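You operate a simulated robot arm through the tools that you are given. There is no shell and no other tool. Be economical: measure what you need, move in short steps, check, and stop when the job is done.

The job below is to be done with a simulated two-armed robot. You get a single attempt, and the scene is never put back.

Task
Set the blue dial knob to the green mark, press teach, label the pack, and pull the drawer out.

Only the result counts: the job must be done as asked and must still hold three seconds after the hand-in. Knocking over, shifting, dropping, spilling or breaking anything else fails it.

Robot
Two 7-joint arms with fingered hands on one trunk, on a base that drives. Base frame: it is fixed to the floor where the robot stands at the start and does not move with it; the origin is under the middle of the robot, x ahead of it, y to its left, z up. Lengths are in m, angles in rad, forces in N, time in s.
The left shoulder is at the start at [0.081, 0.173, 1.153], the right one opposite. With the tool pointing down near the work surface each hand reaches from about 0.1 to 0.46 m from the robot's upright axis, wherever it stands, measured 20 degrees to its own side. Places, roughly: flat grey drawer [1, 0.2, 0.8]. Payload 3.5 kg a hand.
Tool frame (each hand has its own): the origin (TCP) lies between the finger pads and is the grasp point; the fingertips stand 0.03 m ahead of it; z points along the fingers, y is the line along which they close. Largest opening 0.104 m; the body of the gripper starts 0.035 m behind the TCP. The gripper is a hand of 3 fingers: y runs from the thumb to the fingers, the wrist lies at [-0.015, -0.104, -0.178] in the tool frame, and closing takes about 1.5 s.
Orientation is that of the tool frame in the base frame, as [roll, pitch, yaw] about the fixed x, y, z axes, in that order (R = Rz(yaw) Ry(pitch) Rx(roll)). With the fingers straight down and the wrist toward the robot, the tool's x, y and z point along [0, 1, 0], [1, 0, 0] and [0, 0, -1] of the base frame.

Tools
- The arms move only by the tool move_arm. It takes "left_steps", "right_steps" or both (then of equal length, played together; a hand with none holds still); each is text: rows parted by semicolons, each of 6 numbers parted by spaces: the shift along the tool's x, y, z in m, then the turn, a rotation vector about the tool's x, y, z in rad. In form: dx dy dz rx ry rz; .... A call has 1 to 8 rows; each row shifts and turns the commanded pose from where the row before left it, along the tool's axes as they then stand. "left_hand" and "right_hand" are, for a hand that has rows, the closure, from 0 (fully open) to 1 (shut), set as the call begins (left out, the last holds). Each row takes 0.2 s and may step no farther than 0.05 m and 0.15 rad from the row before; otherwise, or with a gripper value out of range, the whole call is refused. Where a pose cannot be reached the arm comes as near as it can. A force on the tool above 70 N (or 10 N above the force at the start of the call, whichever is more), or a blocked arm, ends the call early, and 0.2 s more pass. Each finger travels about 0.072 m/s and halts on what it meets, pressing with about 33 N; the grip force reading is that of the motor and also rises with nothing between the fingers. The clock runs only during rows and for 0.2 s after the last one: add rows that do not move to give the fingers time. The reply holds the time, the measured pose of the TCP, the force on the tool along the base axes, the opening and the grip force, in the units named above and with some noise, with the torque about the TCP (base axes, N m) and any sound that the robot's microphone picked up, and new pictures: "pictures" is both (left out), scene, wrist or none (wrist: the cameras of the hands that moved).
- Cameras (640 x 400 px; columns grow to the right, rows downward): "scene" is now at [0.181, -0.0018, 1.3429]; the picture's right is [-0.01, -1.00, 0.00], its down [-0.41, 0.00, -0.91] and it looks along [0.91, -0.01, -0.41] (base axes); focal length 214 px, centre (320, 200). "left" rides on the left gripper at [-0.064, -0.094, -0.117] in its tool frame; the picture's right is [-0.72, -0.33, 0.61], its down [0.64, -0.65, 0.40] and it looks along [0.27, 0.68, 0.68] (tool axes); focal length 238 px, centre (320, 200). "right" rides on the right gripper at [0.064, -0.094, -0.117] in its tool frame; the picture's right is [-0.72, 0.33, -0.61], its down [-0.64, -0.65, 0.40] and it looks along [-0.27, 0.68, 0.68] (tool axes); focal length 238 px, centre (320, 200). There is no depth. A picture from a camera that has moved, and an enlarged one, comes with that camera's place and axes in the base frame and with its lens.
- move_column(by): slides the trunk up (or, below 0, down) by that many m; the arms and the scene camera ride with it, the base frame stays. It gives what a move gives, with no picture.
- roll_base(legs): drives the robot by 1 to 6 legs, each [ahead, left, turn to the left] in m, m and rad, along the robot's own axes; the way and the turn of a leg run together, so that a leg with both is an arc; at most 1.5 m and 3.142 rad a leg. The arms and the cameras ride along, it lands a little off, and it stops where it bumps. It gives what a move gives, and a new picture of the scene camera.
- hand_shape(shape, hand): the hand has 3 fingers and takes this shape, open, in about a second: jaw (thumb against the fingers, like two jaws); tri (thumb and two fingers); tip (a fingertip pinch); poke (one finger out to press); point (the index stretched); flat (the hand flat); cup (the hand cupped); fist (a fist). The gripper value then closes the fingers along that shape, each until it touches; the sizes above hold for jaw. It gives what a move gives, with no picture.
- head_to(pan, tilt): turns the head with the scene camera to pan (to the left, within 1.501 rad either way) and tilt (down, from -0.506 to 1.204), counted from straight ahead of the robot. It gives what a move gives, and a new picture of the scene camera.
- enlarge(camera, box): a new picture of the part [left, top, right, bottom] of that camera's present view, enlarged. It takes no simulated time.
- sign_off(): hands the job in; it is judged then, once.

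Work in short steps. Places have to be worked out from the pictures, the camera data and where the tool is seen: move nearer, look again, correct. Check each grasp and each placing, and mend what went wrong. You have 120 turns and 260 pictures in all, those below and enlarged ones among them. Open the grippers and draw the arms clear of the work before you hand the job in, unless the task says otherwise; then end with one line.

The tools are called after "Request:" by a JSON object that holds its "fn" and its "kwargs". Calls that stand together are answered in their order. move_arm: Moves the arms, as the interface text tells. Its arguments: {"type":"object","properties":{"left_steps":{"type":"string"},"left_hand":{"type":"number"},"right_steps":{"type":"string"},"right_hand":{"type":"number"},"pictures":{"type":"string","enum":["both","scene","wrist","none"]}},"required":[]} The other tools are called the same way: move_column (by) slides the trunk up or down; hand_shape (shape, hand) gives the hand a shape; roll_base (legs) drives the base; head_to (pan, tilt) turns the head that bears the scene camera; enlarge (camera, box) takes an enlarged picture of a part of a camera's view; sign_off () hands the job in.

At the start:

```text
time_s: 0.0
left_position: [0.417, 0.4141, 1.233]
left_ee_rot: [-3.141, 0.001, 1.571]
left_force: [-0.5, -0.1, -0.5]
left_ft_torque: [0.01, 0.0, -0.02]
left_finger_gap: 0.1036
left_grip_force: 0.1
left_shape: jaw
right_position: [0.4095, 0.0282, 1.287]
right_ee_rot: [-3.142, 0.002, 1.57]
right_force: [0.1, 0.1, 0.1]
right_ft_torque: [0.02, -0.03, 0.01]
right_finger_gap: 0.1035
right_grip_force: 0.0
right_shape: jaw
trunk travel left (down, up): [-0.25, 0.504]
robot x, y, heading: [-0.0005, 0.0016, 0.0]
head pan, tilt: [-0.009, 0.424]
```

scene: 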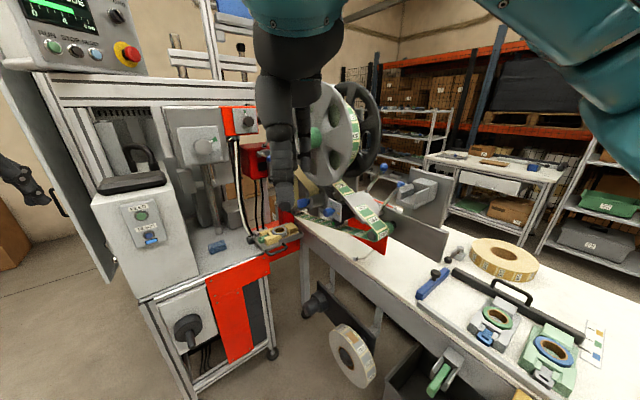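
right: 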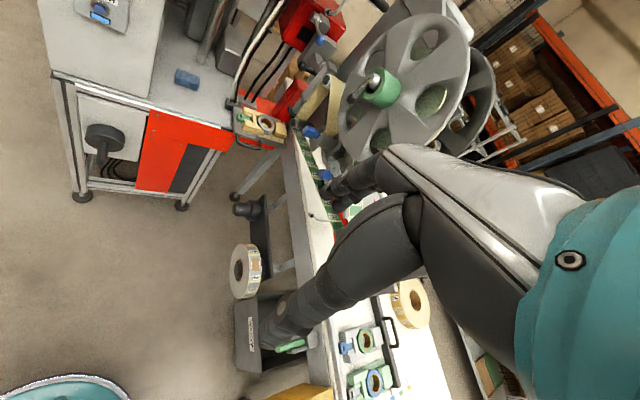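
left: 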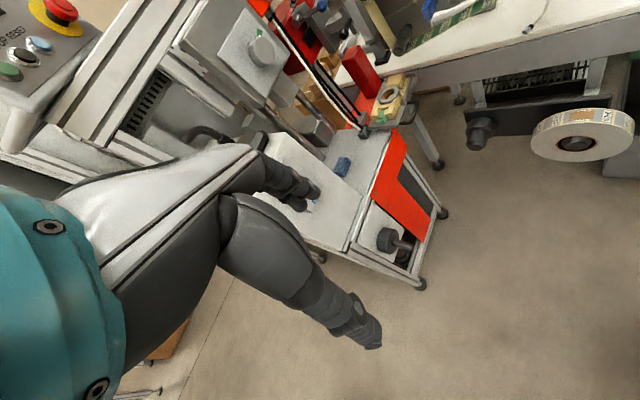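

The scene is cluttered and the arms block part of the view, so I'll enlarge the main areas before moving.

Request:
{"fn": "enlarge", "kwargs": {"camera": "scene", "box": [60, 60, 320, 222]}}

Request:
{"fn": "enlarge", "kwargs": {"camera": "scene", "box": [90, 180, 350, 342]}}

Request:
{"fn": "enlarge", "kwargs": {"camera": "scene", "box": [380, 230, 640, 392]}}

Request:
{"fn": "enlarge", "kwargs": {"camera": "scene", "box": [240, 120, 460, 258]}}

Request:
{"fn": "enlarge", "kwargs": {"camera": "scene", "box": [0, 0, 200, 125]}}

```text
2.46 times, centred on (190, 141) of scene
camera zoom: at [0.181, -0.0018, 1.3429], right [-0.01, -1.0, 0.0], down [-0.41, 0.0, -0.91], along [0.91, -0.01, -0.41], focal length 528 px, centre (640, 345)
```

zoom: 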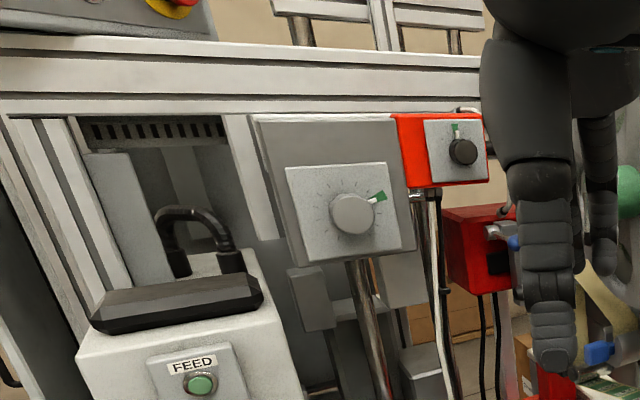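

```text
2.46 times, centred on (220, 261) of scene
camera zoom: at [0.181, -0.0018, 1.3429], right [-0.01, -1.0, 0.0], down [-0.41, 0.0, -0.91], along [0.91, -0.01, -0.41], focal length 528 px, centre (566, 50)
```

zoom: 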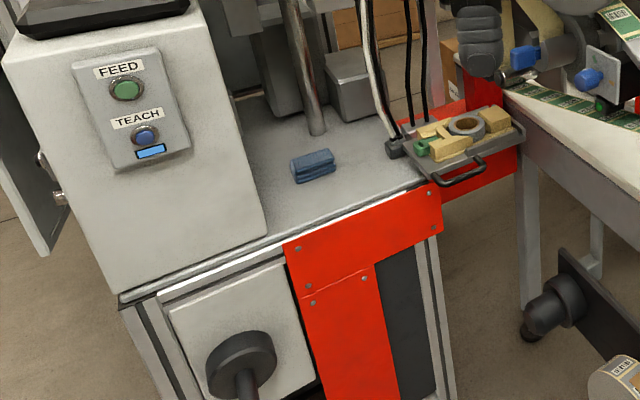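

```text
2.46 times, centred on (510, 311) of scene
camera zoom: at [0.181, -0.0018, 1.3429], right [-0.01, -1.0, 0.0], down [-0.41, 0.0, -0.91], along [0.91, -0.01, -0.41], focal length 528 px, centre (-148, -73)
```

zoom: 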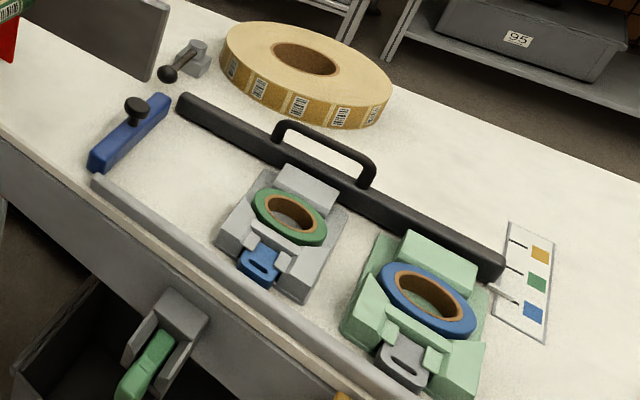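

```text
2.90 times, centred on (350, 189) of scene
camera zoom: at [0.181, -0.0018, 1.3429], right [-0.01, -1.0, 0.0], down [-0.41, 0.0, -0.91], along [0.91, -0.01, -0.41], focal length 622 px, centre (233, 232)
```

zoom: 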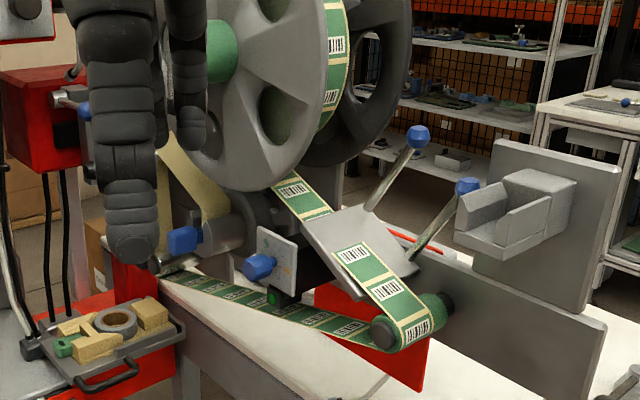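

```text
3.20 times, centred on (100, 62) of scene
camera zoom: at [0.181, -0.0018, 1.3429], right [-0.01, -1.0, 0.0], down [-0.41, 0.0, -0.91], along [0.91, -0.01, -0.41], focal length 686 px, centre (1024, 640)
```

zoom: 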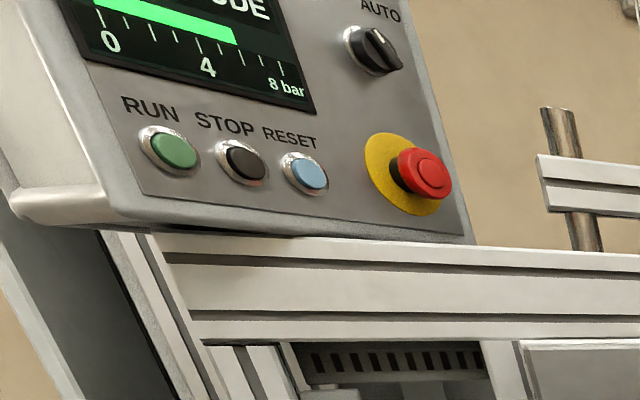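

I need the whole HMI, the right side of the scene and the floor area, so I'll turn the head around to survey them.

Request:
{"fn": "head_to", "kwargs": {"pan": 0.6, "tilt": 0.1}}

Request:
{"fn": "head_to", "kwargs": {"pan": -0.5, "tilt": 0.7}}

Request:
{"fn": "head_to", "kwargs": {"pan": 0.4, "tilt": 0.7}}

```text
time_s: 1.0
left_position: [0.417, 0.413, 1.2331]
left_ee_rot: [-3.141, -0.002, 1.571]
left_force: [0.1, 0.2, -0.1]
left_ft_torque: [0.0, -0.04, -0.04]
left_finger_gap: 0.1038
left_grip_force: 0.0
left_shape: jaw
right_position: [0.4085, 0.0264, 1.2877]
right_ee_rot: [3.142, 0.0, 1.573]
right_force: [0.4, 0.1, 0.2]
right_ft_torque: [0.02, 0.03, 0.0]
right_finger_gap: 0.1036
right_grip_force: 0.1
right_shape: jaw
trunk travel left (down, up): [-0.25, 0.504]
robot x, y, heading: [0.0033, 0.0, -0.002]
head pan, tilt: [0.6, 0.099]
camera scene: at [0.1647, 0.051, 1.373], right [0.56, -0.83, 0.0], down [-0.08, -0.06, -0.99], along [0.82, 0.56, -0.1], focal length 214 px, centre (320, 200)
```

scene: 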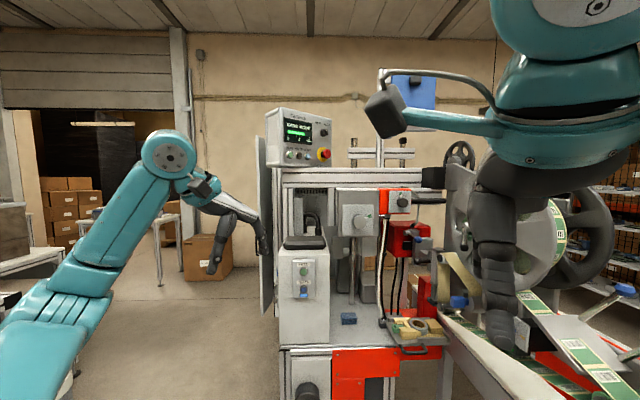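

```text
time_s: 2.3
left_position: [0.4162, 0.4139, 1.2341]
left_ee_rot: [-3.141, 0.001, 1.571]
left_force: [0.1, 0.5, 0.9]
left_ft_torque: [0.0, 0.02, -0.01]
left_finger_gap: 0.1038
left_grip_force: 0.0
left_shape: jaw
right_position: [0.4082, 0.0272, 1.2857]
right_ee_rot: [-3.141, 0.0, 1.571]
right_force: [0.8, -0.4, -0.4]
right_ft_torque: [0.01, -0.01, 0.01]
right_finger_gap: 0.1036
right_grip_force: 0.1
right_shape: jaw
trunk travel left (down, up): [-0.25, 0.504]
robot x, y, heading: [-0.0009, 0.0001, -0.001]
head pan, tilt: [-0.499, 0.7]
camera scene: at [0.1634, -0.0415, 1.3183], right [-0.48, -0.88, 0.0], down [-0.57, 0.31, -0.77], along [0.67, -0.37, -0.64], focal length 214 px, centre (320, 200)
```

scene: 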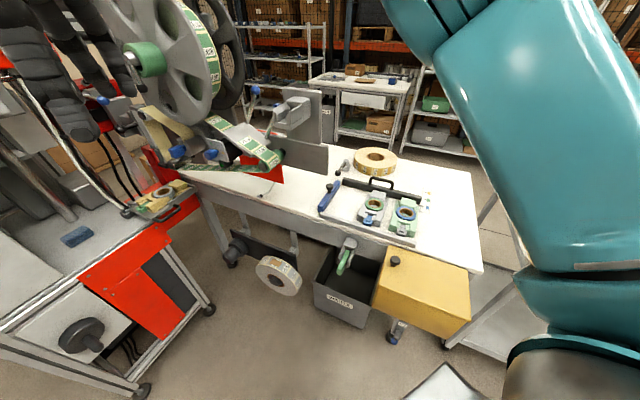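

```text
time_s: 3.5
left_position: [0.4163, 0.4132, 1.2338]
left_ee_rot: [-3.141, 0.001, 1.572]
left_force: [0.1, -0.9, 0.0]
left_ft_torque: [0.0, -0.03, 0.0]
left_finger_gap: 0.1036
left_grip_force: 0.0
left_shape: jaw
right_position: [0.4093, 0.0276, 1.2872]
right_ee_rot: [3.142, 0.0, 1.57]
right_force: [-0.8, -0.1, 0.3]
right_ft_torque: [-0.02, 0.04, -0.01]
right_finger_gap: 0.1035
right_grip_force: 0.1
right_shape: jaw
trunk travel left (down, up): [-0.25, 0.504]
robot x, y, heading: [0.0021, 0.0004, -0.003]
head pan, tilt: [0.4, 0.7]
camera scene: at [0.167, 0.0321, 1.3182], right [0.39, -0.92, 0.0], down [-0.59, -0.25, -0.76], along [0.7, 0.3, -0.64], focal length 214 px, centre (320, 200)
```

scene: 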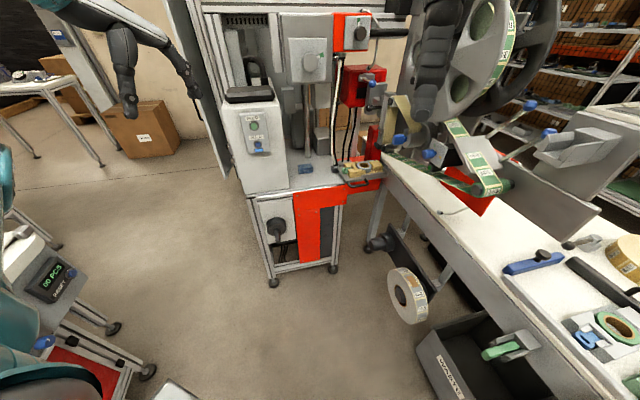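

The blue knob and the pack aren't clear yet. I'll enlarge the gadget at left, then look further left and right.

Request:
{"fn": "enlarge", "kwargs": {"camera": "scene", "box": [0, 200, 160, 400]}}

Request:
{"fn": "enlarge", "kwargs": {"camera": "scene", "box": [220, 0, 540, 200]}}

Request:
{"fn": "head_to", "kwargs": {"pan": 1.3, "tilt": 0.6}}

Request:
{"fn": "head_to", "kwargs": {"pan": -1.3, "tilt": 0.6}}

```text
2.00 times, centred on (80, 300) of scene
camera zoom: at [0.167, 0.0321, 1.3182], right [0.39, -0.92, 0.0], down [-0.59, -0.25, -0.76], along [0.7, 0.3, -0.64], focal length 429 px, centre (800, 0)
```

zoom: 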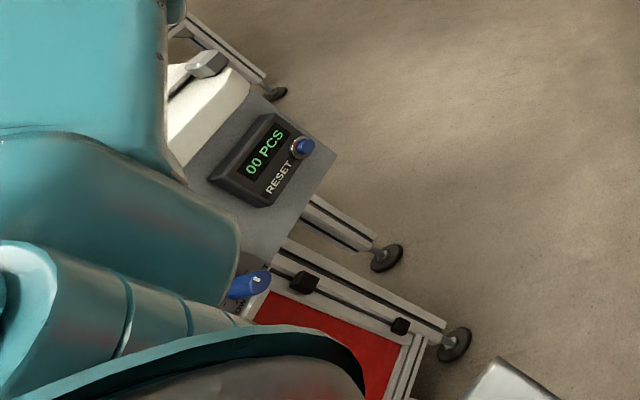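

```text
2.00 times, centred on (380, 100) of scene
camera zoom: at [0.167, 0.0321, 1.3182], right [0.39, -0.92, 0.0], down [-0.59, -0.25, -0.76], along [0.7, 0.3, -0.64], focal length 429 px, centre (200, 400)
```

zoom: 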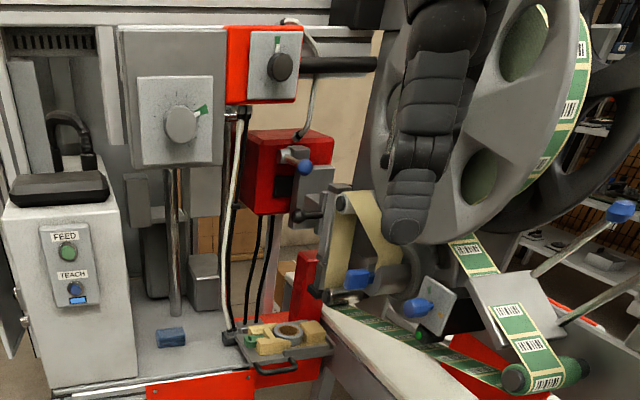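

```text
time_s: 4.7
left_position: [0.4168, 0.4134, 1.233]
left_ee_rot: [-3.139, 0.001, 1.57]
left_force: [0.5, -0.2, 0.4]
left_ft_torque: [-0.04, -0.02, -0.03]
left_finger_gap: 0.1036
left_grip_force: 0.1
left_shape: jaw
right_position: [0.4096, 0.0269, 1.2876]
right_ee_rot: [-3.141, -0.001, 1.572]
right_force: [0.7, 0.6, 0.0]
right_ft_torque: [-0.01, 0.01, 0.0]
right_finger_gap: 0.1032
right_grip_force: 0.0
right_shape: jaw
trunk travel left (down, up): [-0.25, 0.504]
robot x, y, heading: [0.0021, -0.0017, -0.0]
head pan, tilt: [1.3, 0.6]
camera scene: at [0.1124, 0.0842, 1.3268], right [0.96, -0.27, 0.0], down [-0.15, -0.54, -0.83], along [0.22, 0.79, -0.56], focal length 214 px, centre (320, 200)
```

scene: 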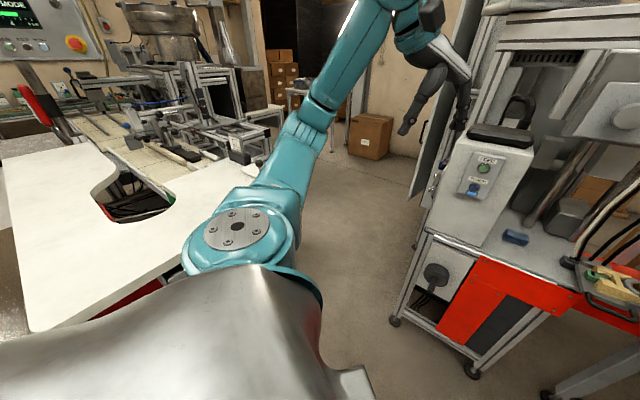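

```text
time_s: 7.1
left_position: [0.4165, 0.4134, 1.2327]
left_ee_rot: [-3.141, 0.0, 1.57]
left_force: [-0.3, 0.5, -0.1]
left_ft_torque: [0.0, -0.02, -0.03]
left_finger_gap: 0.1038
left_grip_force: 0.1
left_shape: jaw
right_position: [0.4095, 0.0263, 1.2865]
right_ee_rot: [3.141, 0.001, 1.571]
right_force: [-0.3, 0.4, 0.7]
right_ft_torque: [0.01, 0.01, 0.01]
right_finger_gap: 0.1037
right_grip_force: 0.1
right_shape: jaw
trunk travel left (down, up): [-0.25, 0.504]
robot x, y, heading: [-0.0005, -0.0021, -0.005]
head pan, tilt: [-1.3, 0.6]
camera scene: at [0.1124, -0.0861, 1.3269], right [-0.96, -0.27, 0.0], down [-0.15, 0.54, -0.83], along [0.22, -0.8, -0.56], focal length 214 px, centre (320, 200)
```

scene: 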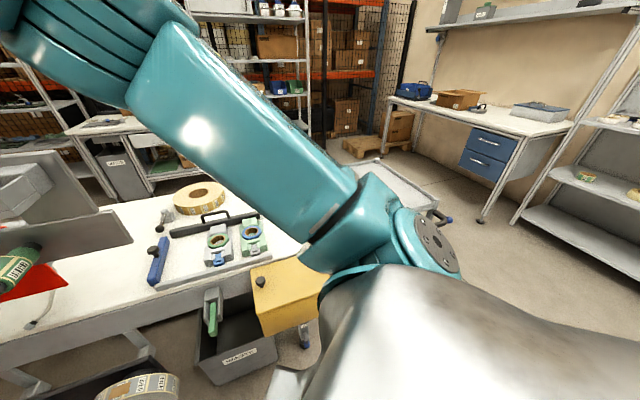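

The teach button is on the cabinet and the tray with the handle is the drawer. The right arm hides the label head, so I'll draw it back to the right and look again.

Request:
{"fn": "move_arm", "kwargs": {"right_steps": "-0.05 -0.03 0 0 0 0;-0.05 -0.03 0 0 0 0;-0.05 -0.03 0 0 0 0;-0.05 -0.03 0 0 0 0;-0.05 -0.03 0 0 0 0;-0.04 0 0 0 0 0", "pictures": "none"}}

Request:
{"fn": "head_to", "kwargs": {"pan": 0.3, "tilt": 0.45}}

Request:
{"fn": "enlarge", "kwargs": {"camera": "scene", "box": [300, 120, 540, 270]}}

```text
refused: row 1 steps farther than a row can; nothing moved
```

```text
time_s: 8.7
left_position: [0.417, 0.4136, 1.234]
left_ee_rot: [-3.141, 0.0, 1.571]
left_force: [0.3, 1.0, -0.5]
left_ft_torque: [-0.02, -0.01, -0.02]
left_finger_gap: 0.1038
left_grip_force: 0.1
left_shape: jaw
right_position: [0.4098, 0.0274, 1.2855]
right_ee_rot: [3.141, -0.001, 1.572]
right_force: [-0.2, 0.7, 1.0]
right_ft_torque: [-0.04, 0.02, 0.0]
right_finger_gap: 0.1035
right_grip_force: 0.0
right_shape: jaw
trunk travel left (down, up): [-0.25, 0.504]
robot x, y, heading: [-0.0016, -0.0009, 0.0]
head pan, tilt: [0.3, 0.45]
camera scene: at [0.1765, 0.0262, 1.3404], right [0.3, -0.96, 0.0], down [-0.42, -0.13, -0.9], along [0.86, 0.27, -0.44], focal length 214 px, centre (320, 200)
```

scene: 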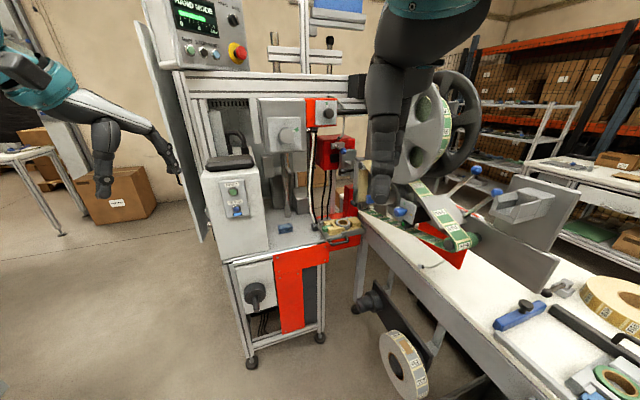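

```text
2.67 times, centred on (420, 195) of scene
camera zoom: at [0.1765, 0.0262, 1.3404], right [0.3, -0.96, 0.0], down [-0.42, -0.13, -0.9], along [0.86, 0.27, -0.44], focal length 572 px, centre (53, 213)
```

zoom: 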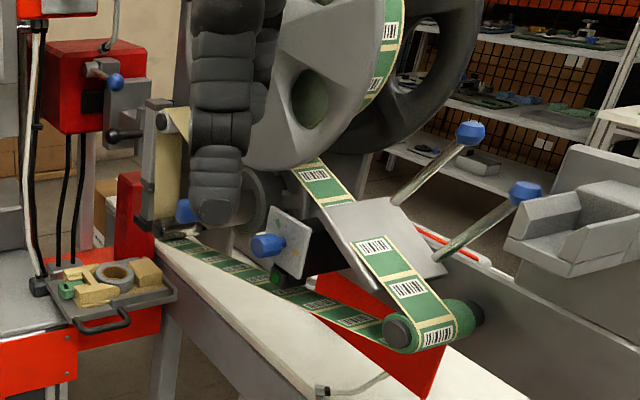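

Those rows were too long, so I'm retracting the right hand again with shorter ones.

Request:
{"fn": "move_arm", "kwargs": {"right_steps": "-0.04 -0.03 0 0 0 0;-0.04 -0.03 0 0 0 0;-0.04 -0.03 0 0 0 0;-0.04 -0.03 0 0 0 0;-0.04 -0.03 0 0 0 0;-0.04 -0.02 0 0 0 0;-0.04 0 0 0 0 0", "pictures": "scene"}}

Request:
{"fn": "enlarge", "kwargs": {"camera": "scene", "box": [290, 80, 530, 230]}}

Request:
{"fn": "enlarge", "kwargs": {"camera": "scene", "box": [310, 140, 430, 250]}}

Request:
{"fn": "enlarge", "kwargs": {"camera": "scene", "box": [150, 0, 390, 120]}}

```text
time_s: 10.3
left_position: [0.4164, 0.4128, 1.2342]
left_ee_rot: [3.141, -0.001, 1.571]
left_force: [-0.7, -0.1, 0.2]
left_ft_torque: [-0.02, 0.0, -0.02]
left_finger_gap: 0.1035
left_grip_force: 0.0
left_shape: jaw
right_position: [0.241, -0.2551, 1.2858]
right_ee_rot: [3.141, -0.001, 1.574]
right_force: [-0.3, -0.2, -0.1]
right_ft_torque: [0.0, -0.03, -0.01]
right_finger_gap: 0.1034
right_grip_force: 0.0
right_shape: jaw
trunk travel left (down, up): [-0.25, 0.504]
robot x, y, heading: [0.0007, -0.0019, 0.003]
head pan, tilt: [0.3, 0.45]
camera scene: at [0.1762, 0.0254, 1.3405], right [0.3, -0.96, 0.0], down [-0.42, -0.13, -0.9], along [0.86, 0.27, -0.43], focal length 214 px, centre (320, 200)
```

scene: 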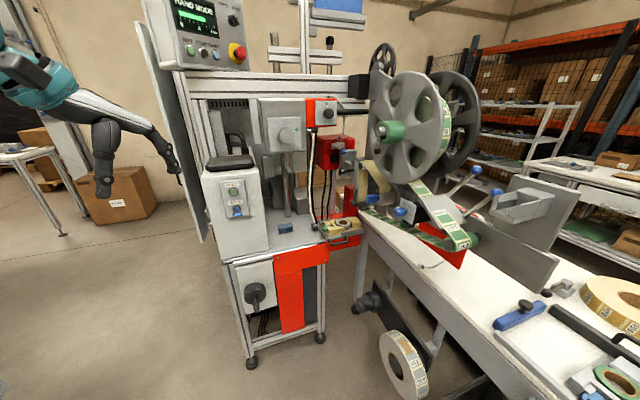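

```text
2.67 times, centred on (410, 155) of scene
camera zoom: at [0.1762, 0.0254, 1.3405], right [0.3, -0.96, 0.0], down [-0.42, -0.13, -0.9], along [0.86, 0.27, -0.43], focal length 572 px, centre (80, 320)
```

zoom: 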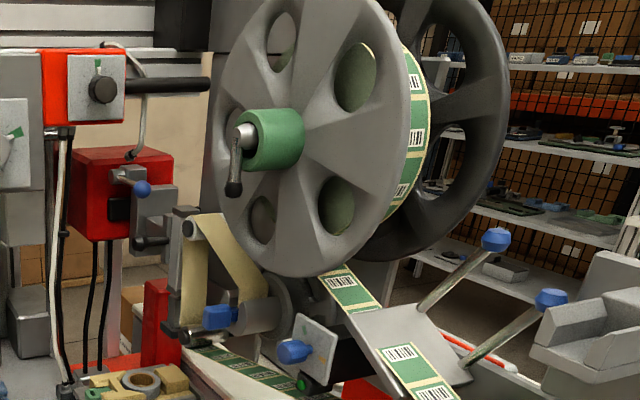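

```text
3.64 times, centred on (370, 195) of scene
camera zoom: at [0.1762, 0.0254, 1.3405], right [0.3, -0.96, 0.0], down [-0.42, -0.13, -0.9], along [0.86, 0.27, -0.43], focal length 780 px, centre (138, 218)
```

zoom: 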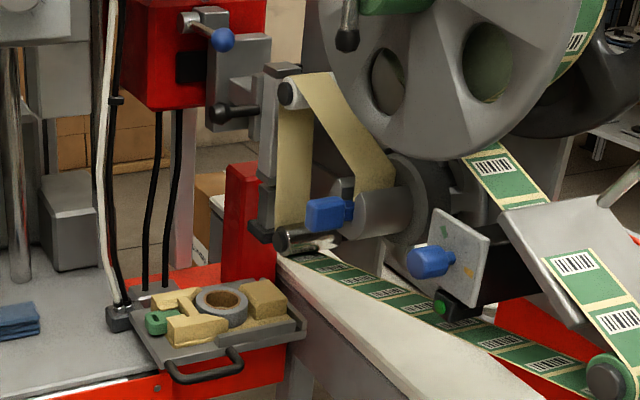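

```text
2.67 times, centred on (270, 60) of scene
camera zoom: at [0.1762, 0.0254, 1.3405], right [0.3, -0.96, 0.0], down [-0.42, -0.13, -0.9], along [0.86, 0.27, -0.43], focal length 572 px, centre (453, 573)
```

zoom: 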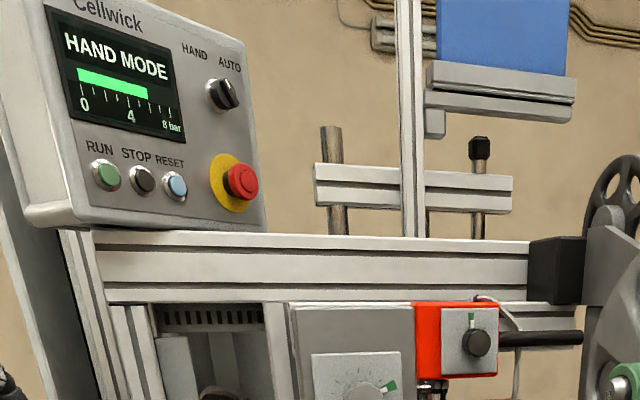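

The sensor plate with a blue knob and the peel bar sit above the drawer. I'll tuck the left hand in, then drive a bit closer to see them properly.

Request:
{"fn": "move_arm", "kwargs": {"left_steps": "-0.03 -0.035 0 0 0 0;-0.03 -0.035 0 0 0 0;-0.03 -0.035 0 0 0 0;-0.03 -0.035 0 0 0 0;-0.02 -0.03 0 0 0 0", "pictures": "none"}}

Request:
{"fn": "roll_base", "kwargs": {"legs": [[0.35, 0.1, 0]]}}

Request:
{"fn": "head_to", "kwargs": {"pan": 0.0, "tilt": 0.55}}

Request:
{"fn": "enlarge", "kwargs": {"camera": "scene", "box": [200, 100, 440, 250]}}

```text
time_s: 11.5
left_position: [0.2461, 0.2732, 1.2328]
left_ee_rot: [3.142, -0.001, 1.572]
left_force: [0.1, -0.9, 0.6]
left_ft_torque: [-0.01, -0.02, -0.01]
left_finger_gap: 0.1037
left_grip_force: 0.1
left_shape: jaw
right_position: [0.2413, -0.2528, 1.2869]
right_ee_rot: [3.139, 0.0, 1.571]
right_force: [0.2, -0.8, -1.0]
right_ft_torque: [0.0, 0.02, -0.01]
right_finger_gap: 0.1038
right_grip_force: 0.0
right_shape: jaw
trunk travel left (down, up): [-0.25, 0.504]
robot x, y, heading: [-0.0013, 0.0004, -0.0]
head pan, tilt: [0.3, 0.45]
```

```text
time_s: 13.9
left_position: [0.5971, 0.3721, 1.2335]
left_ee_rot: [3.141, -0.001, 1.571]
left_force: [-1.0, 0.3, -0.4]
left_ft_torque: [-0.02, 0.01, 0.0]
left_finger_gap: 0.1038
left_grip_force: 0.0
left_shape: jaw
right_position: [0.5911, -0.1555, 1.2871]
right_ee_rot: [-3.141, 0.001, 1.572]
right_force: [-0.4, 0.6, -1.0]
right_ft_torque: [0.01, 0.01, 0.0]
right_finger_gap: 0.1039
right_grip_force: 0.1
right_shape: jaw
trunk travel left (down, up): [-0.25, 0.504]
robot x, y, heading: [0.3483, 0.1016, -0.002]
head pan, tilt: [0.3, 0.45]
camera scene: at [0.5256, 0.1244, 1.3403], right [0.3, -0.96, 0.0], down [-0.42, -0.13, -0.9], along [0.86, 0.27, -0.44], focal length 214 px, centre (320, 200)
```

scene: 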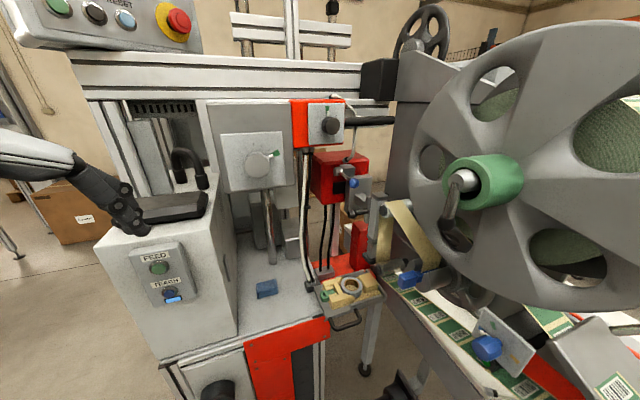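

```text
time_s: 14.7
left_position: [0.595, 0.3724, 1.2338]
left_ee_rot: [-3.141, -0.001, 1.571]
left_force: [-0.6, 0.3, 0.5]
left_ft_torque: [0.02, 0.01, 0.0]
left_finger_gap: 0.1035
left_grip_force: 0.0
left_shape: jaw
right_position: [0.5898, -0.1561, 1.2871]
right_ee_rot: [-3.141, 0.0, 1.572]
right_force: [0.3, -0.7, -0.1]
right_ft_torque: [0.02, -0.03, -0.02]
right_finger_gap: 0.1042
right_grip_force: 0.0
right_shape: jaw
trunk travel left (down, up): [-0.25, 0.504]
robot x, y, heading: [0.3478, 0.0954, -0.004]
head pan, tilt: [0.0, 0.55]
camera scene: at [0.527, 0.0972, 1.3314], right [0.0, -1.0, 0.0], down [-0.52, 0.0, -0.85], along [0.85, 0.0, -0.52], focal length 214 px, centre (320, 200)
```

scene: 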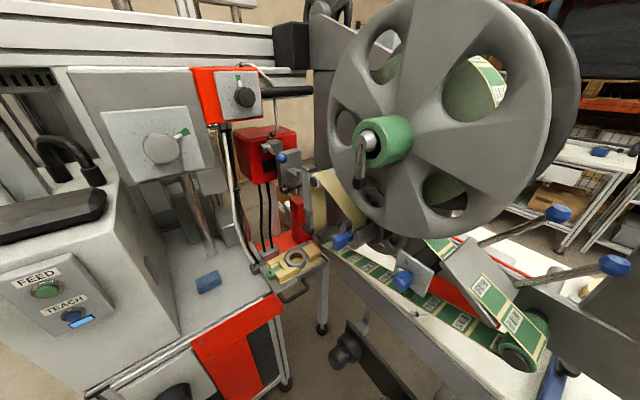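

```text
2.67 times, centred on (320, 175) of scene
camera zoom: at [0.527, 0.0972, 1.3314], right [0.0, -1.0, 0.0], down [-0.52, 0.0, -0.85], along [0.85, 0.0, -0.52], focal length 572 px, centre (320, 267)
```

zoom: 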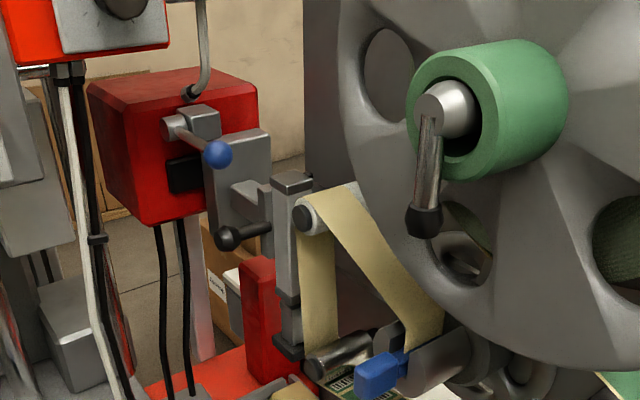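

Closer now; I'm zooming in on the sensor plate, the drawer, the teach panel and the bench web.

Request:
{"fn": "enlarge", "kwargs": {"camera": "scene", "box": [360, 220, 480, 310]}}

Request:
{"fn": "enlarge", "kwargs": {"camera": "scene", "box": [240, 200, 370, 310]}}

Request:
{"fn": "enlarge", "kwargs": {"camera": "scene", "box": [0, 240, 240, 400]}}

Request:
{"fn": "enlarge", "kwargs": {"camera": "scene", "box": [90, 60, 290, 190]}}

```text
4.44 times, centred on (420, 265) of scene
camera zoom: at [0.527, 0.0972, 1.3314], right [0.0, -1.0, 0.0], down [-0.52, 0.0, -0.85], along [0.85, 0.0, -0.52], focal length 953 px, centre (-124, -89)
```

zoom: 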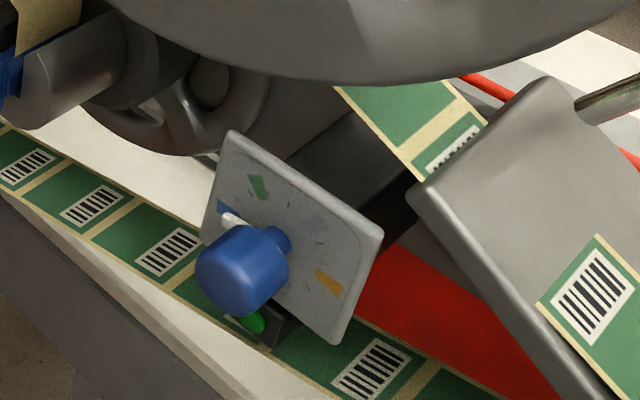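

```text
3.64 times, centred on (305, 255) of scene
camera zoom: at [0.527, 0.0972, 1.3314], right [0.0, -1.0, 0.0], down [-0.52, 0.0, -0.85], along [0.85, 0.0, -0.52], focal length 780 px, centre (374, 0)
```

zoom: 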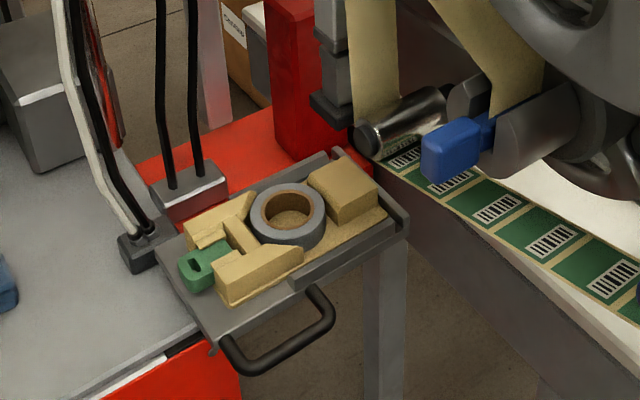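

```text
2.50 times, centred on (120, 320) of scene
camera zoom: at [0.527, 0.0972, 1.3314], right [0.0, -1.0, 0.0], down [-0.52, 0.0, -0.85], along [0.85, 0.0, -0.52], focal length 536 px, centre (820, -100)
```

zoom: 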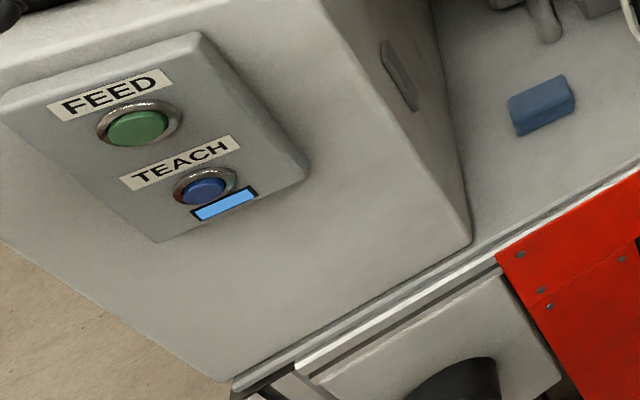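

```text
3.08 times, centred on (190, 125) of scene
camera zoom: at [0.527, 0.0972, 1.3314], right [0.0, -1.0, 0.0], down [-0.52, 0.0, -0.85], along [0.85, 0.0, -0.52], focal length 660 px, centre (720, 431)
```

zoom: 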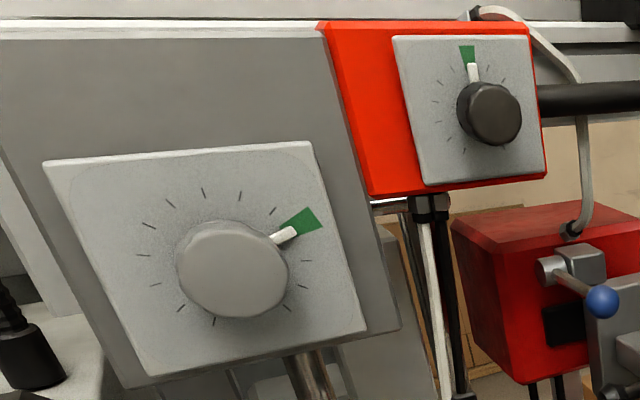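

Triangulating from the views:

| Item | Position | Facing |
|---|---|---|
| Blue dial knob | (0.742, -0.03, 1.054) | Plate faces about (-0.66, 0.75); green mark at upper-left |
| TEACH | (0.727, 0.504, 0.986) | Machine yawed about 40° |
| FEED | (0.73, 0.508, 1.05) | Machine yawed about 40° |
| Drawer handle | (0.895, 0.165, 0.80) | Machine yawed about 40° |

I'll turn the robot to face the dial plate.

Request:
{"fn": "roll_base", "kwargs": {"legs": [[0, 0.15, 0], [0, 0, -0.75]]}}

Request:
{"fn": "enlarge", "kwargs": {"camera": "scene", "box": [200, 160, 400, 320]}}

```text
time_s: 18.0
left_position: [0.716, 0.2885, 1.2335]
left_ee_rot: [-3.141, 0.0, 0.839]
left_force: [0.4, -0.5, -0.6]
left_ft_torque: [-0.01, 0.0, -0.04]
left_finger_gap: 0.1035
left_grip_force: 0.1
left_shape: jaw
right_position: [0.3573, -0.1009, 1.2876]
right_ee_rot: [-3.141, 0.001, 0.839]
right_force: [0.7, -0.3, -0.1]
right_ft_torque: [0.02, 0.02, 0.02]
right_finger_gap: 0.1039
right_grip_force: 0.0
right_shape: jaw
trunk travel left (down, up): [-0.25, 0.504]
robot x, y, heading: [0.3503, 0.2516, -0.73]
head pan, tilt: [0.0, 0.55]
camera scene: at [0.4809, 0.1288, 1.3314], right [-0.67, -0.74, 0.0], down [-0.39, 0.35, -0.85], along [0.63, -0.57, -0.52], focal length 214 px, centre (320, 200)
```

scene: 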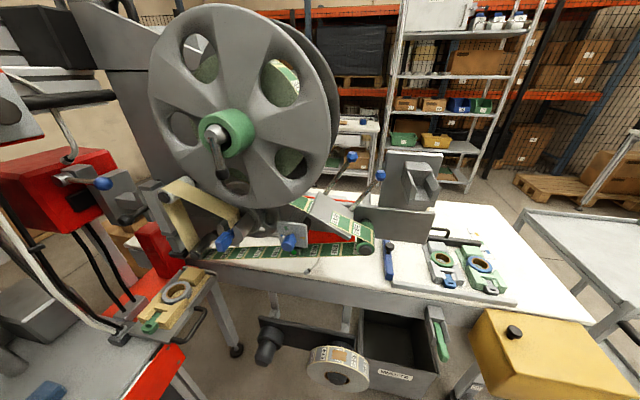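

```text
2.50 times, centred on (300, 240) of scene
camera zoom: at [0.4809, 0.1288, 1.3314], right [-0.67, -0.74, 0.0], down [-0.39, 0.35, -0.85], along [0.63, -0.57, -0.52], focal length 536 px, centre (370, 100)
```

zoom: 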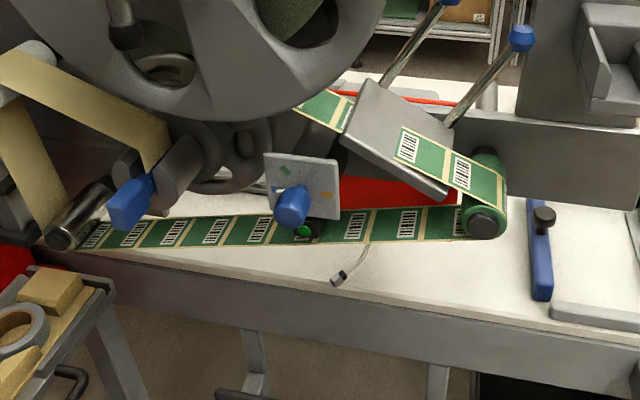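

The knob position checks out at about (0.743, -0.029, 1.054), and the reel hub handle hangs near (0.72, 0.04, 1.2). I'll approach from below it with the wrist low, first moving the right hand in front of the body.

Request:
{"fn": "move_arm", "kwargs": {"right_steps": "0.0388 0.0023 0.0212 0 0 0;0.0388 0.0023 0.0212 0 0 0;0.0388 0.0023 0.0212 0 0 0;0.0388 0.0023 0.0212 0 0 0;0.0388 0.0023 0.0212 0 0 0;0.0388 0.0023 0.0212 0 0 0;0.0388 0.0023 0.0212 0 0 0", "pictures": "none"}}

Request:
{"fn": "move_arm", "kwargs": {"right_steps": "0 0.01 0 -0.15 0 0;0 0.01 0.001 -0.15 0 0;0 0.01 0.003 -0.15 0 0;0 0.01 0.004 -0.15 0 0;0 0.008 0.006 -0.15 0 0;0 0.008 0.007 -0.15 0 0;0 0.006 0.008 -0.15 0 0;0 0.005 0.009 -0.15 0 0"}}

```text
time_s: 18.8
left_position: [0.7152, 0.2891, 1.2319]
left_ee_rot: [-3.141, -0.002, 0.837]
left_force: [-0.5, -0.8, -0.4]
left_ft_torque: [0.0, -0.02, 0.0]
left_finger_gap: 0.1034
left_grip_force: 0.1
left_shape: jaw
right_position: [0.4257, -0.0335, 1.234]
right_ee_rot: [3.138, -0.002, 0.827]
right_force: [-21.4, -25.8, -0.1]
right_ft_torque: [3.35, -2.77, 3.46]
right_finger_gap: 0.1035
right_grip_force: 0.0
right_shape: jaw
trunk travel left (down, up): [-0.25, 0.504]
robot x, y, heading: [0.3481, 0.249, -0.734]
head pan, tilt: [0.0, 0.55]
stopped in row 3 (right hand): the force on the tool passed its limit at 214 N (the readings are from after the stop); the commanded pose is now the measured one
```

```text
time_s: 19.1
left_position: [0.7154, 0.2893, 1.2325]
left_ee_rot: [3.141, -0.001, 0.837]
left_force: [0.1, 0.0, 0.5]
left_ft_torque: [-0.02, 0.02, -0.01]
left_finger_gap: 0.1036
left_grip_force: 0.2
left_shape: jaw
right_position: [0.4329, -0.0378, 1.2383]
right_ee_rot: [3.044, -0.028, 0.812]
right_force: [-14.2, -4.5, 3.5]
right_ft_torque: [1.13, -1.56, 2.13]
right_finger_gap: 0.1038
right_grip_force: 0.0
right_shape: jaw
trunk travel left (down, up): [-0.25, 0.504]
robot x, y, heading: [0.3517, 0.2504, -0.73]
head pan, tilt: [0.0, 0.55]
stopped in row 1 (right hand): the force on the tool passed its limit at 102 N (the readings are from after the stop); the commanded pose is now the measured one
camera scene: at [0.482, 0.1303, 1.331], right [-0.65, -0.76, 0.0], down [-0.4, 0.34, -0.85], along [0.64, -0.56, -0.53], focal length 214 px, centre (320, 200)
camera right: at [0.3968, 0.077, 1.3466], right [-0.31, -0.72, 0.62], down [-0.87, -0.04, -0.48], along [0.37, -0.7, -0.62], focal length 238 px, centre (320, 200)
```

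scene: 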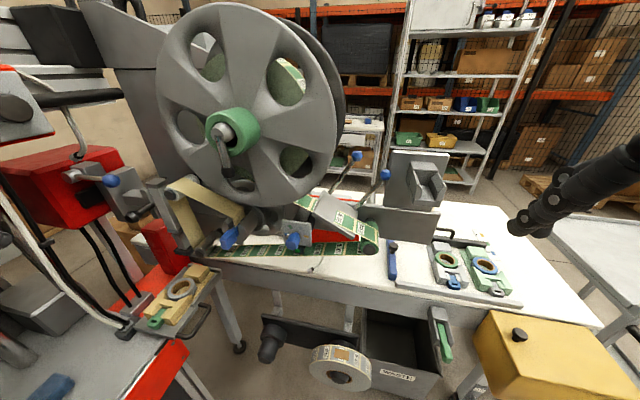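
right: 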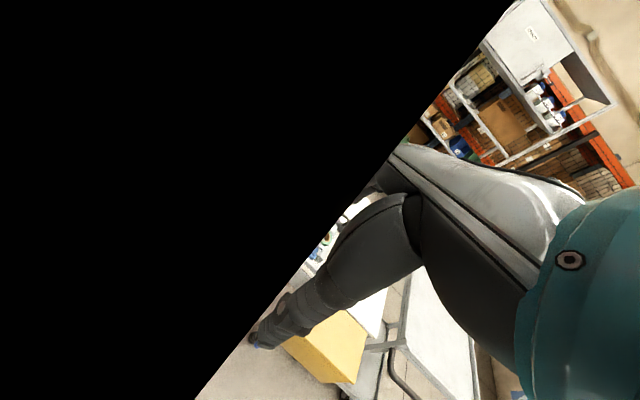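

The right hand bumped the robot's own head. I'll back off to the right, then go down and forward clear of it.

Request:
{"fn": "move_arm", "kwargs": {"right_steps": "-0.04 0 0 0 0 0;-0.04 0 0 0 0 0;0 0.02 0.045 0 0 0;0 0.02 0.045 0 0 0;0 0.03 0.035 0 0 0;0 0.04 0 0 0 0", "pictures": "none"}}

```text
time_s: 20.5
left_position: [0.7151, 0.2879, 1.233]
left_ee_rot: [-3.139, -0.001, 0.838]
left_force: [1.1, 0.6, 0.5]
left_ft_torque: [-0.01, 0.02, -0.03]
left_finger_gap: 0.1036
left_grip_force: 0.0
left_shape: jaw
right_position: [0.4836, -0.2001, 1.1641]
right_ee_rot: [3.045, -0.027, 0.81]
right_force: [0.0, -0.4, -0.7]
right_ft_torque: [-0.01, -0.02, 0.01]
right_finger_gap: 0.1037
right_grip_force: 0.1
right_shape: jaw
right hand out of reach, approached as far as the arm can: row 3, 4, 5
trunk travel left (down, up): [-0.25, 0.504]
robot x, y, heading: [0.3514, 0.2499, -0.73]
head pan, tilt: [0.0, 0.55]
```

Reach ends at about 0.46 m here. Next I'll sweep left in front of the body while raising the fingers to horizontal.

Request:
{"fn": "move_arm", "kwargs": {"right_steps": "0.03 -0.02 0 -0.12 0 0;0.03 -0.01 0 -0.15 0 0;0.03 0 0 -0.15 0 0;0.03 0 0 -0.15 0 0;0.03 0 0 -0.15 0 0;0.03 0 0 -0.15 0 0;0.03 0 0 -0.15 0 0;0.03 0 0 -0.15 0 0"}}

```text
time_s: 22.3
left_position: [0.716, 0.2882, 1.2323]
left_ee_rot: [-3.141, 0.001, 0.837]
left_force: [0.1, 0.1, -0.2]
left_ft_torque: [0.03, -0.02, 0.01]
left_finger_gap: 0.1039
left_grip_force: 0.0
left_shape: jaw
right_position: [0.6744, -0.0186, 1.2155]
right_ee_rot: [1.874, -0.025, 0.811]
right_force: [-0.5, -0.3, 0.4]
right_ft_torque: [0.01, 0.03, -0.02]
right_finger_gap: 0.1039
right_grip_force: 0.0
right_shape: jaw
right hand out of reach, approached as far as the arm can: row 1, 2, 3, 4
trunk travel left (down, up): [-0.25, 0.504]
robot x, y, heading: [0.3455, 0.2507, -0.738]
head pan, tilt: [0.0, 0.55]
camera scene: at [0.4813, 0.1298, 1.3314], right [-0.67, -0.74, 0.0], down [-0.39, 0.35, -0.85], along [0.63, -0.57, -0.52], focal length 214 px, centre (320, 200)
camera right: at [0.6178, 0.1227, 1.1612], right [-0.86, -0.2, 0.48], down [-0.29, -0.58, -0.76], along [0.43, -0.79, 0.44], focal length 238 px, centre (320, 200)
```

scene: 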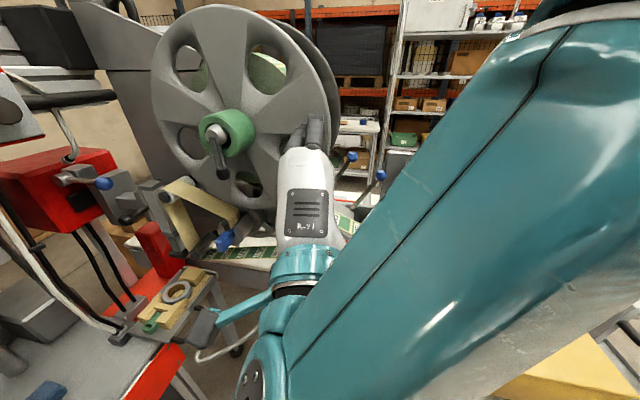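
right: 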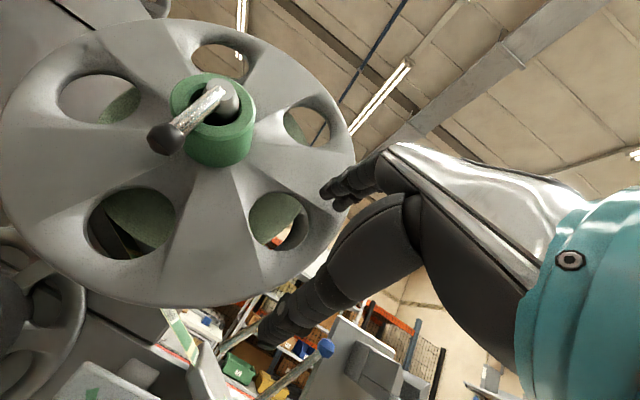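

The fingers are near the reel and too high, so I'll back off, finish levelling the hand and come down to dial height.

Request:
{"fn": "move_arm", "kwargs": {"right_steps": "0.01 0 -0.03 0 0 0;0.01 0 -0.03 0 0 0;0.01 -0.03 0 -0.15 0 0;0.01 -0.03 0 -0.15 0 0;0.006 -0.035 0 0 0 0;0 -0.035 0 0 0 0;0 -0.03 0 0 0 0"}}

```text
time_s: 23.2
left_position: [0.7158, 0.2877, 1.2332]
left_ee_rot: [-3.141, -0.002, 0.838]
left_force: [-1.1, 0.4, 0.0]
left_ft_torque: [0.02, -0.01, 0.0]
left_finger_gap: 0.1038
left_grip_force: 0.0
left_shape: jaw
right_position: [0.6562, -0.034, 1.2382]
right_ee_rot: [1.849, -0.185, 0.713]
right_force: [0.3, 0.1, 0.1]
right_ft_torque: [0.0, 0.01, 0.02]
right_finger_gap: 0.1041
right_grip_force: 0.0
right_shape: jaw
right hand out of reach, approached as far as the arm can: row 3, 4
trunk travel left (down, up): [-0.25, 0.504]
robot x, y, heading: [0.3489, 0.2475, -0.727]
head pan, tilt: [0.0, 0.55]
stopped in row 4 (right hand): the arm was blocked; the commanded pose is now the measured one
camera scene: at [0.4799, 0.1256, 1.3365], right [-0.69, -0.72, 0.0], down [-0.34, 0.33, -0.88], along [0.64, -0.61, -0.48], focal length 214 px, centre (320, 200)
camera right: at [0.6212, 0.1181, 1.1922], right [-0.93, -0.14, 0.34], down [-0.24, -0.48, -0.84], along [0.29, -0.86, 0.41], focal length 238 px, centre (320, 200)
```

scene: 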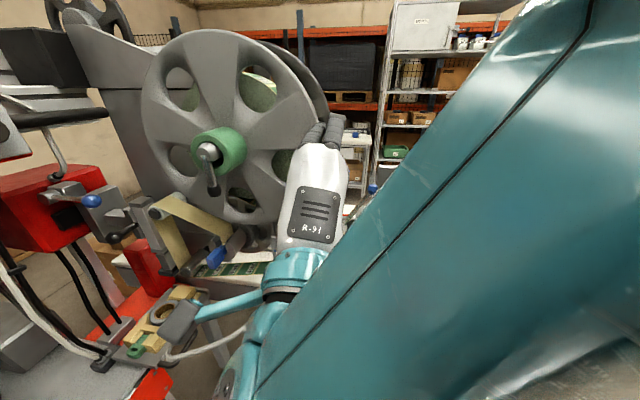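
right: 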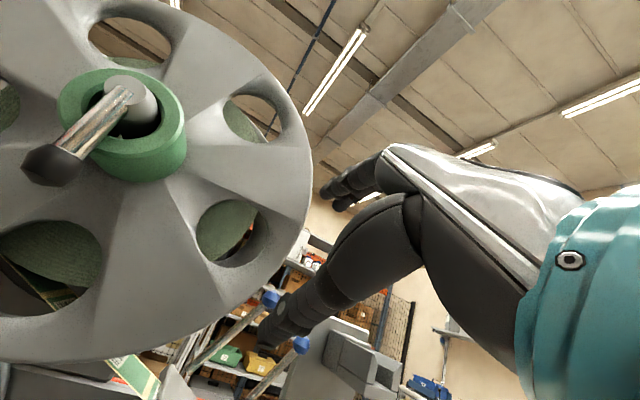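

The arm is folded too tightly against the body. I'll back the base off 0.2 m, lower the trunk so the hand reaches dial height, then extend.

Request:
{"fn": "roll_base", "kwargs": {"legs": [[-0.2, 0, 0]]}}

Request:
{"fn": "move_column", "kwargs": {"by": -0.15}}

Request:
{"fn": "move_arm", "kwargs": {"right_steps": "0 0 0.03 -0.1 0 0;0 0 0.03 -0.1 0 0.05;0 0 0.03 -0.1 0 0.05;0 0 0.01 0 0 0.05"}}

```text
time_s: 24.8
left_position: [0.5641, 0.4245, 1.2326]
left_ee_rot: [3.141, -0.002, 0.838]
left_force: [0.1, -0.6, 0.8]
left_ft_torque: [0.01, -0.01, 0.04]
left_finger_gap: 0.1038
left_grip_force: 0.1
left_shape: jaw
right_position: [0.5049, 0.1034, 1.2391]
right_ee_rot: [1.847, -0.185, 0.716]
right_force: [0.1, 1.0, -0.5]
right_ft_torque: [0.02, 0.02, 0.01]
right_finger_gap: 0.1039
right_grip_force: 0.1
right_shape: jaw
trunk travel left (down, up): [-0.25, 0.504]
robot x, y, heading: [0.2, 0.384, -0.729]
head pan, tilt: [0.0, 0.55]
camera scene: at [0.3287, 0.2617, 1.3362], right [-0.69, -0.72, 0.0], down [-0.34, 0.33, -0.88], along [0.64, -0.61, -0.48], focal length 214 px, centre (320, 200)
```

scene: 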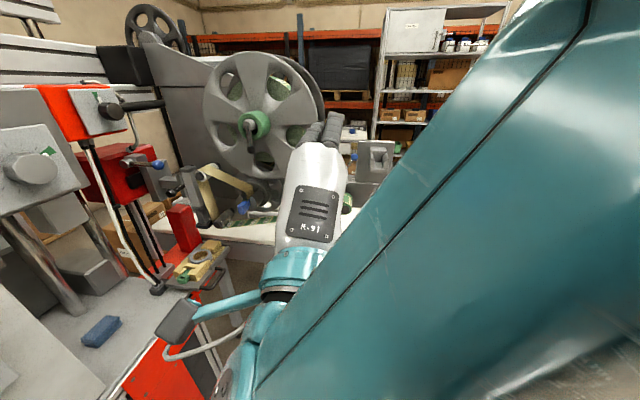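

```text
time_s: 26.5
left_position: [0.5811, 0.4098, 1.0754]
left_ee_rot: [-3.09, -0.001, 0.84]
left_force: [0.9, 0.4, 0.8]
left_ft_torque: [0.01, 0.0, 0.01]
left_finger_gap: 0.1039
left_grip_force: 0.0
left_shape: jaw
right_position: [0.5487, 0.0663, 1.0394]
right_ee_rot: [1.991, -0.167, 0.694]
right_force: [1.0, 0.4, -0.4]
right_ft_torque: [-0.01, -0.02, 0.01]
right_finger_gap: 0.1039
right_grip_force: 0.0
right_shape: jaw
trunk travel left (down, up): [-0.1, 0.654]
robot x, y, heading: [0.1959, 0.3825, -0.731]
head pan, tilt: [0.0, 0.55]
```

```text
time_s: 27.5
left_position: [0.5805, 0.4106, 1.0745]
left_ee_rot: [-3.09, -0.001, 0.84]
left_force: [0.0, 0.5, -0.4]
left_ft_torque: [0.0, 0.01, 0.03]
left_finger_gap: 0.1037
left_grip_force: 0.0
left_shape: jaw
right_position: [0.6173, -0.0209, 1.0283]
right_ee_rot: [1.696, -0.313, 0.664]
right_force: [-0.1, -0.8, 0.5]
right_ft_torque: [0.03, -0.01, 0.03]
right_finger_gap: 0.104
right_grip_force: 0.0
right_shape: jaw
right hand out of reach, approached as far as the arm can: row 3
trunk travel left (down, up): [-0.1, 0.654]
robot x, y, heading: [0.1991, 0.3839, -0.729]
head pan, tilt: [0.0, 0.55]
camera scene: at [0.3876, 0.2131, 1.1752], right [-0.67, -0.74, 0.0], down [-0.39, 0.35, -0.85], along [0.64, -0.57, -0.52], focal length 214 px, centre (320, 200)
camera right: at [0.6054, 0.1306, 0.9716], right [-0.99, -0.05, 0.16], down [-0.11, -0.49, -0.86], along [0.12, -0.87, 0.48], focal length 238 px, centre (320, 200)
```

scene: 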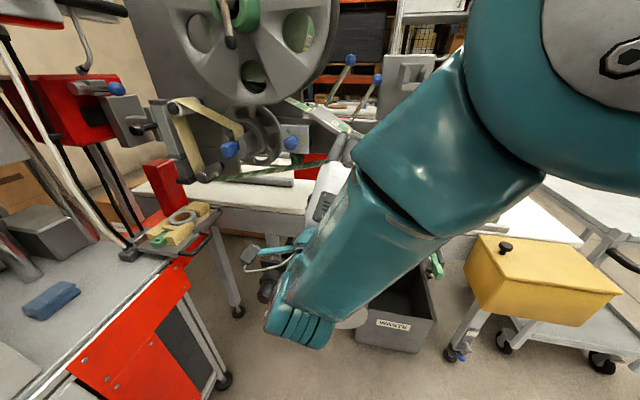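
right: 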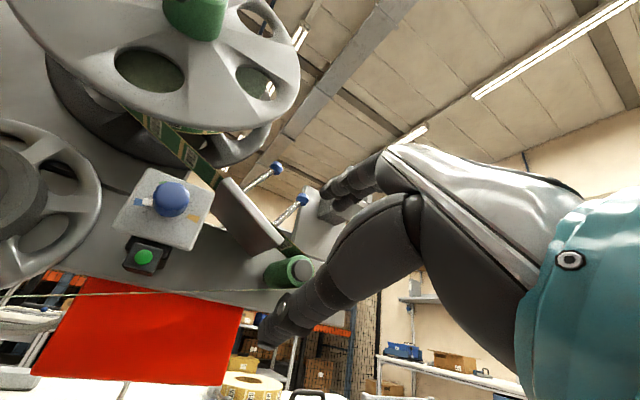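

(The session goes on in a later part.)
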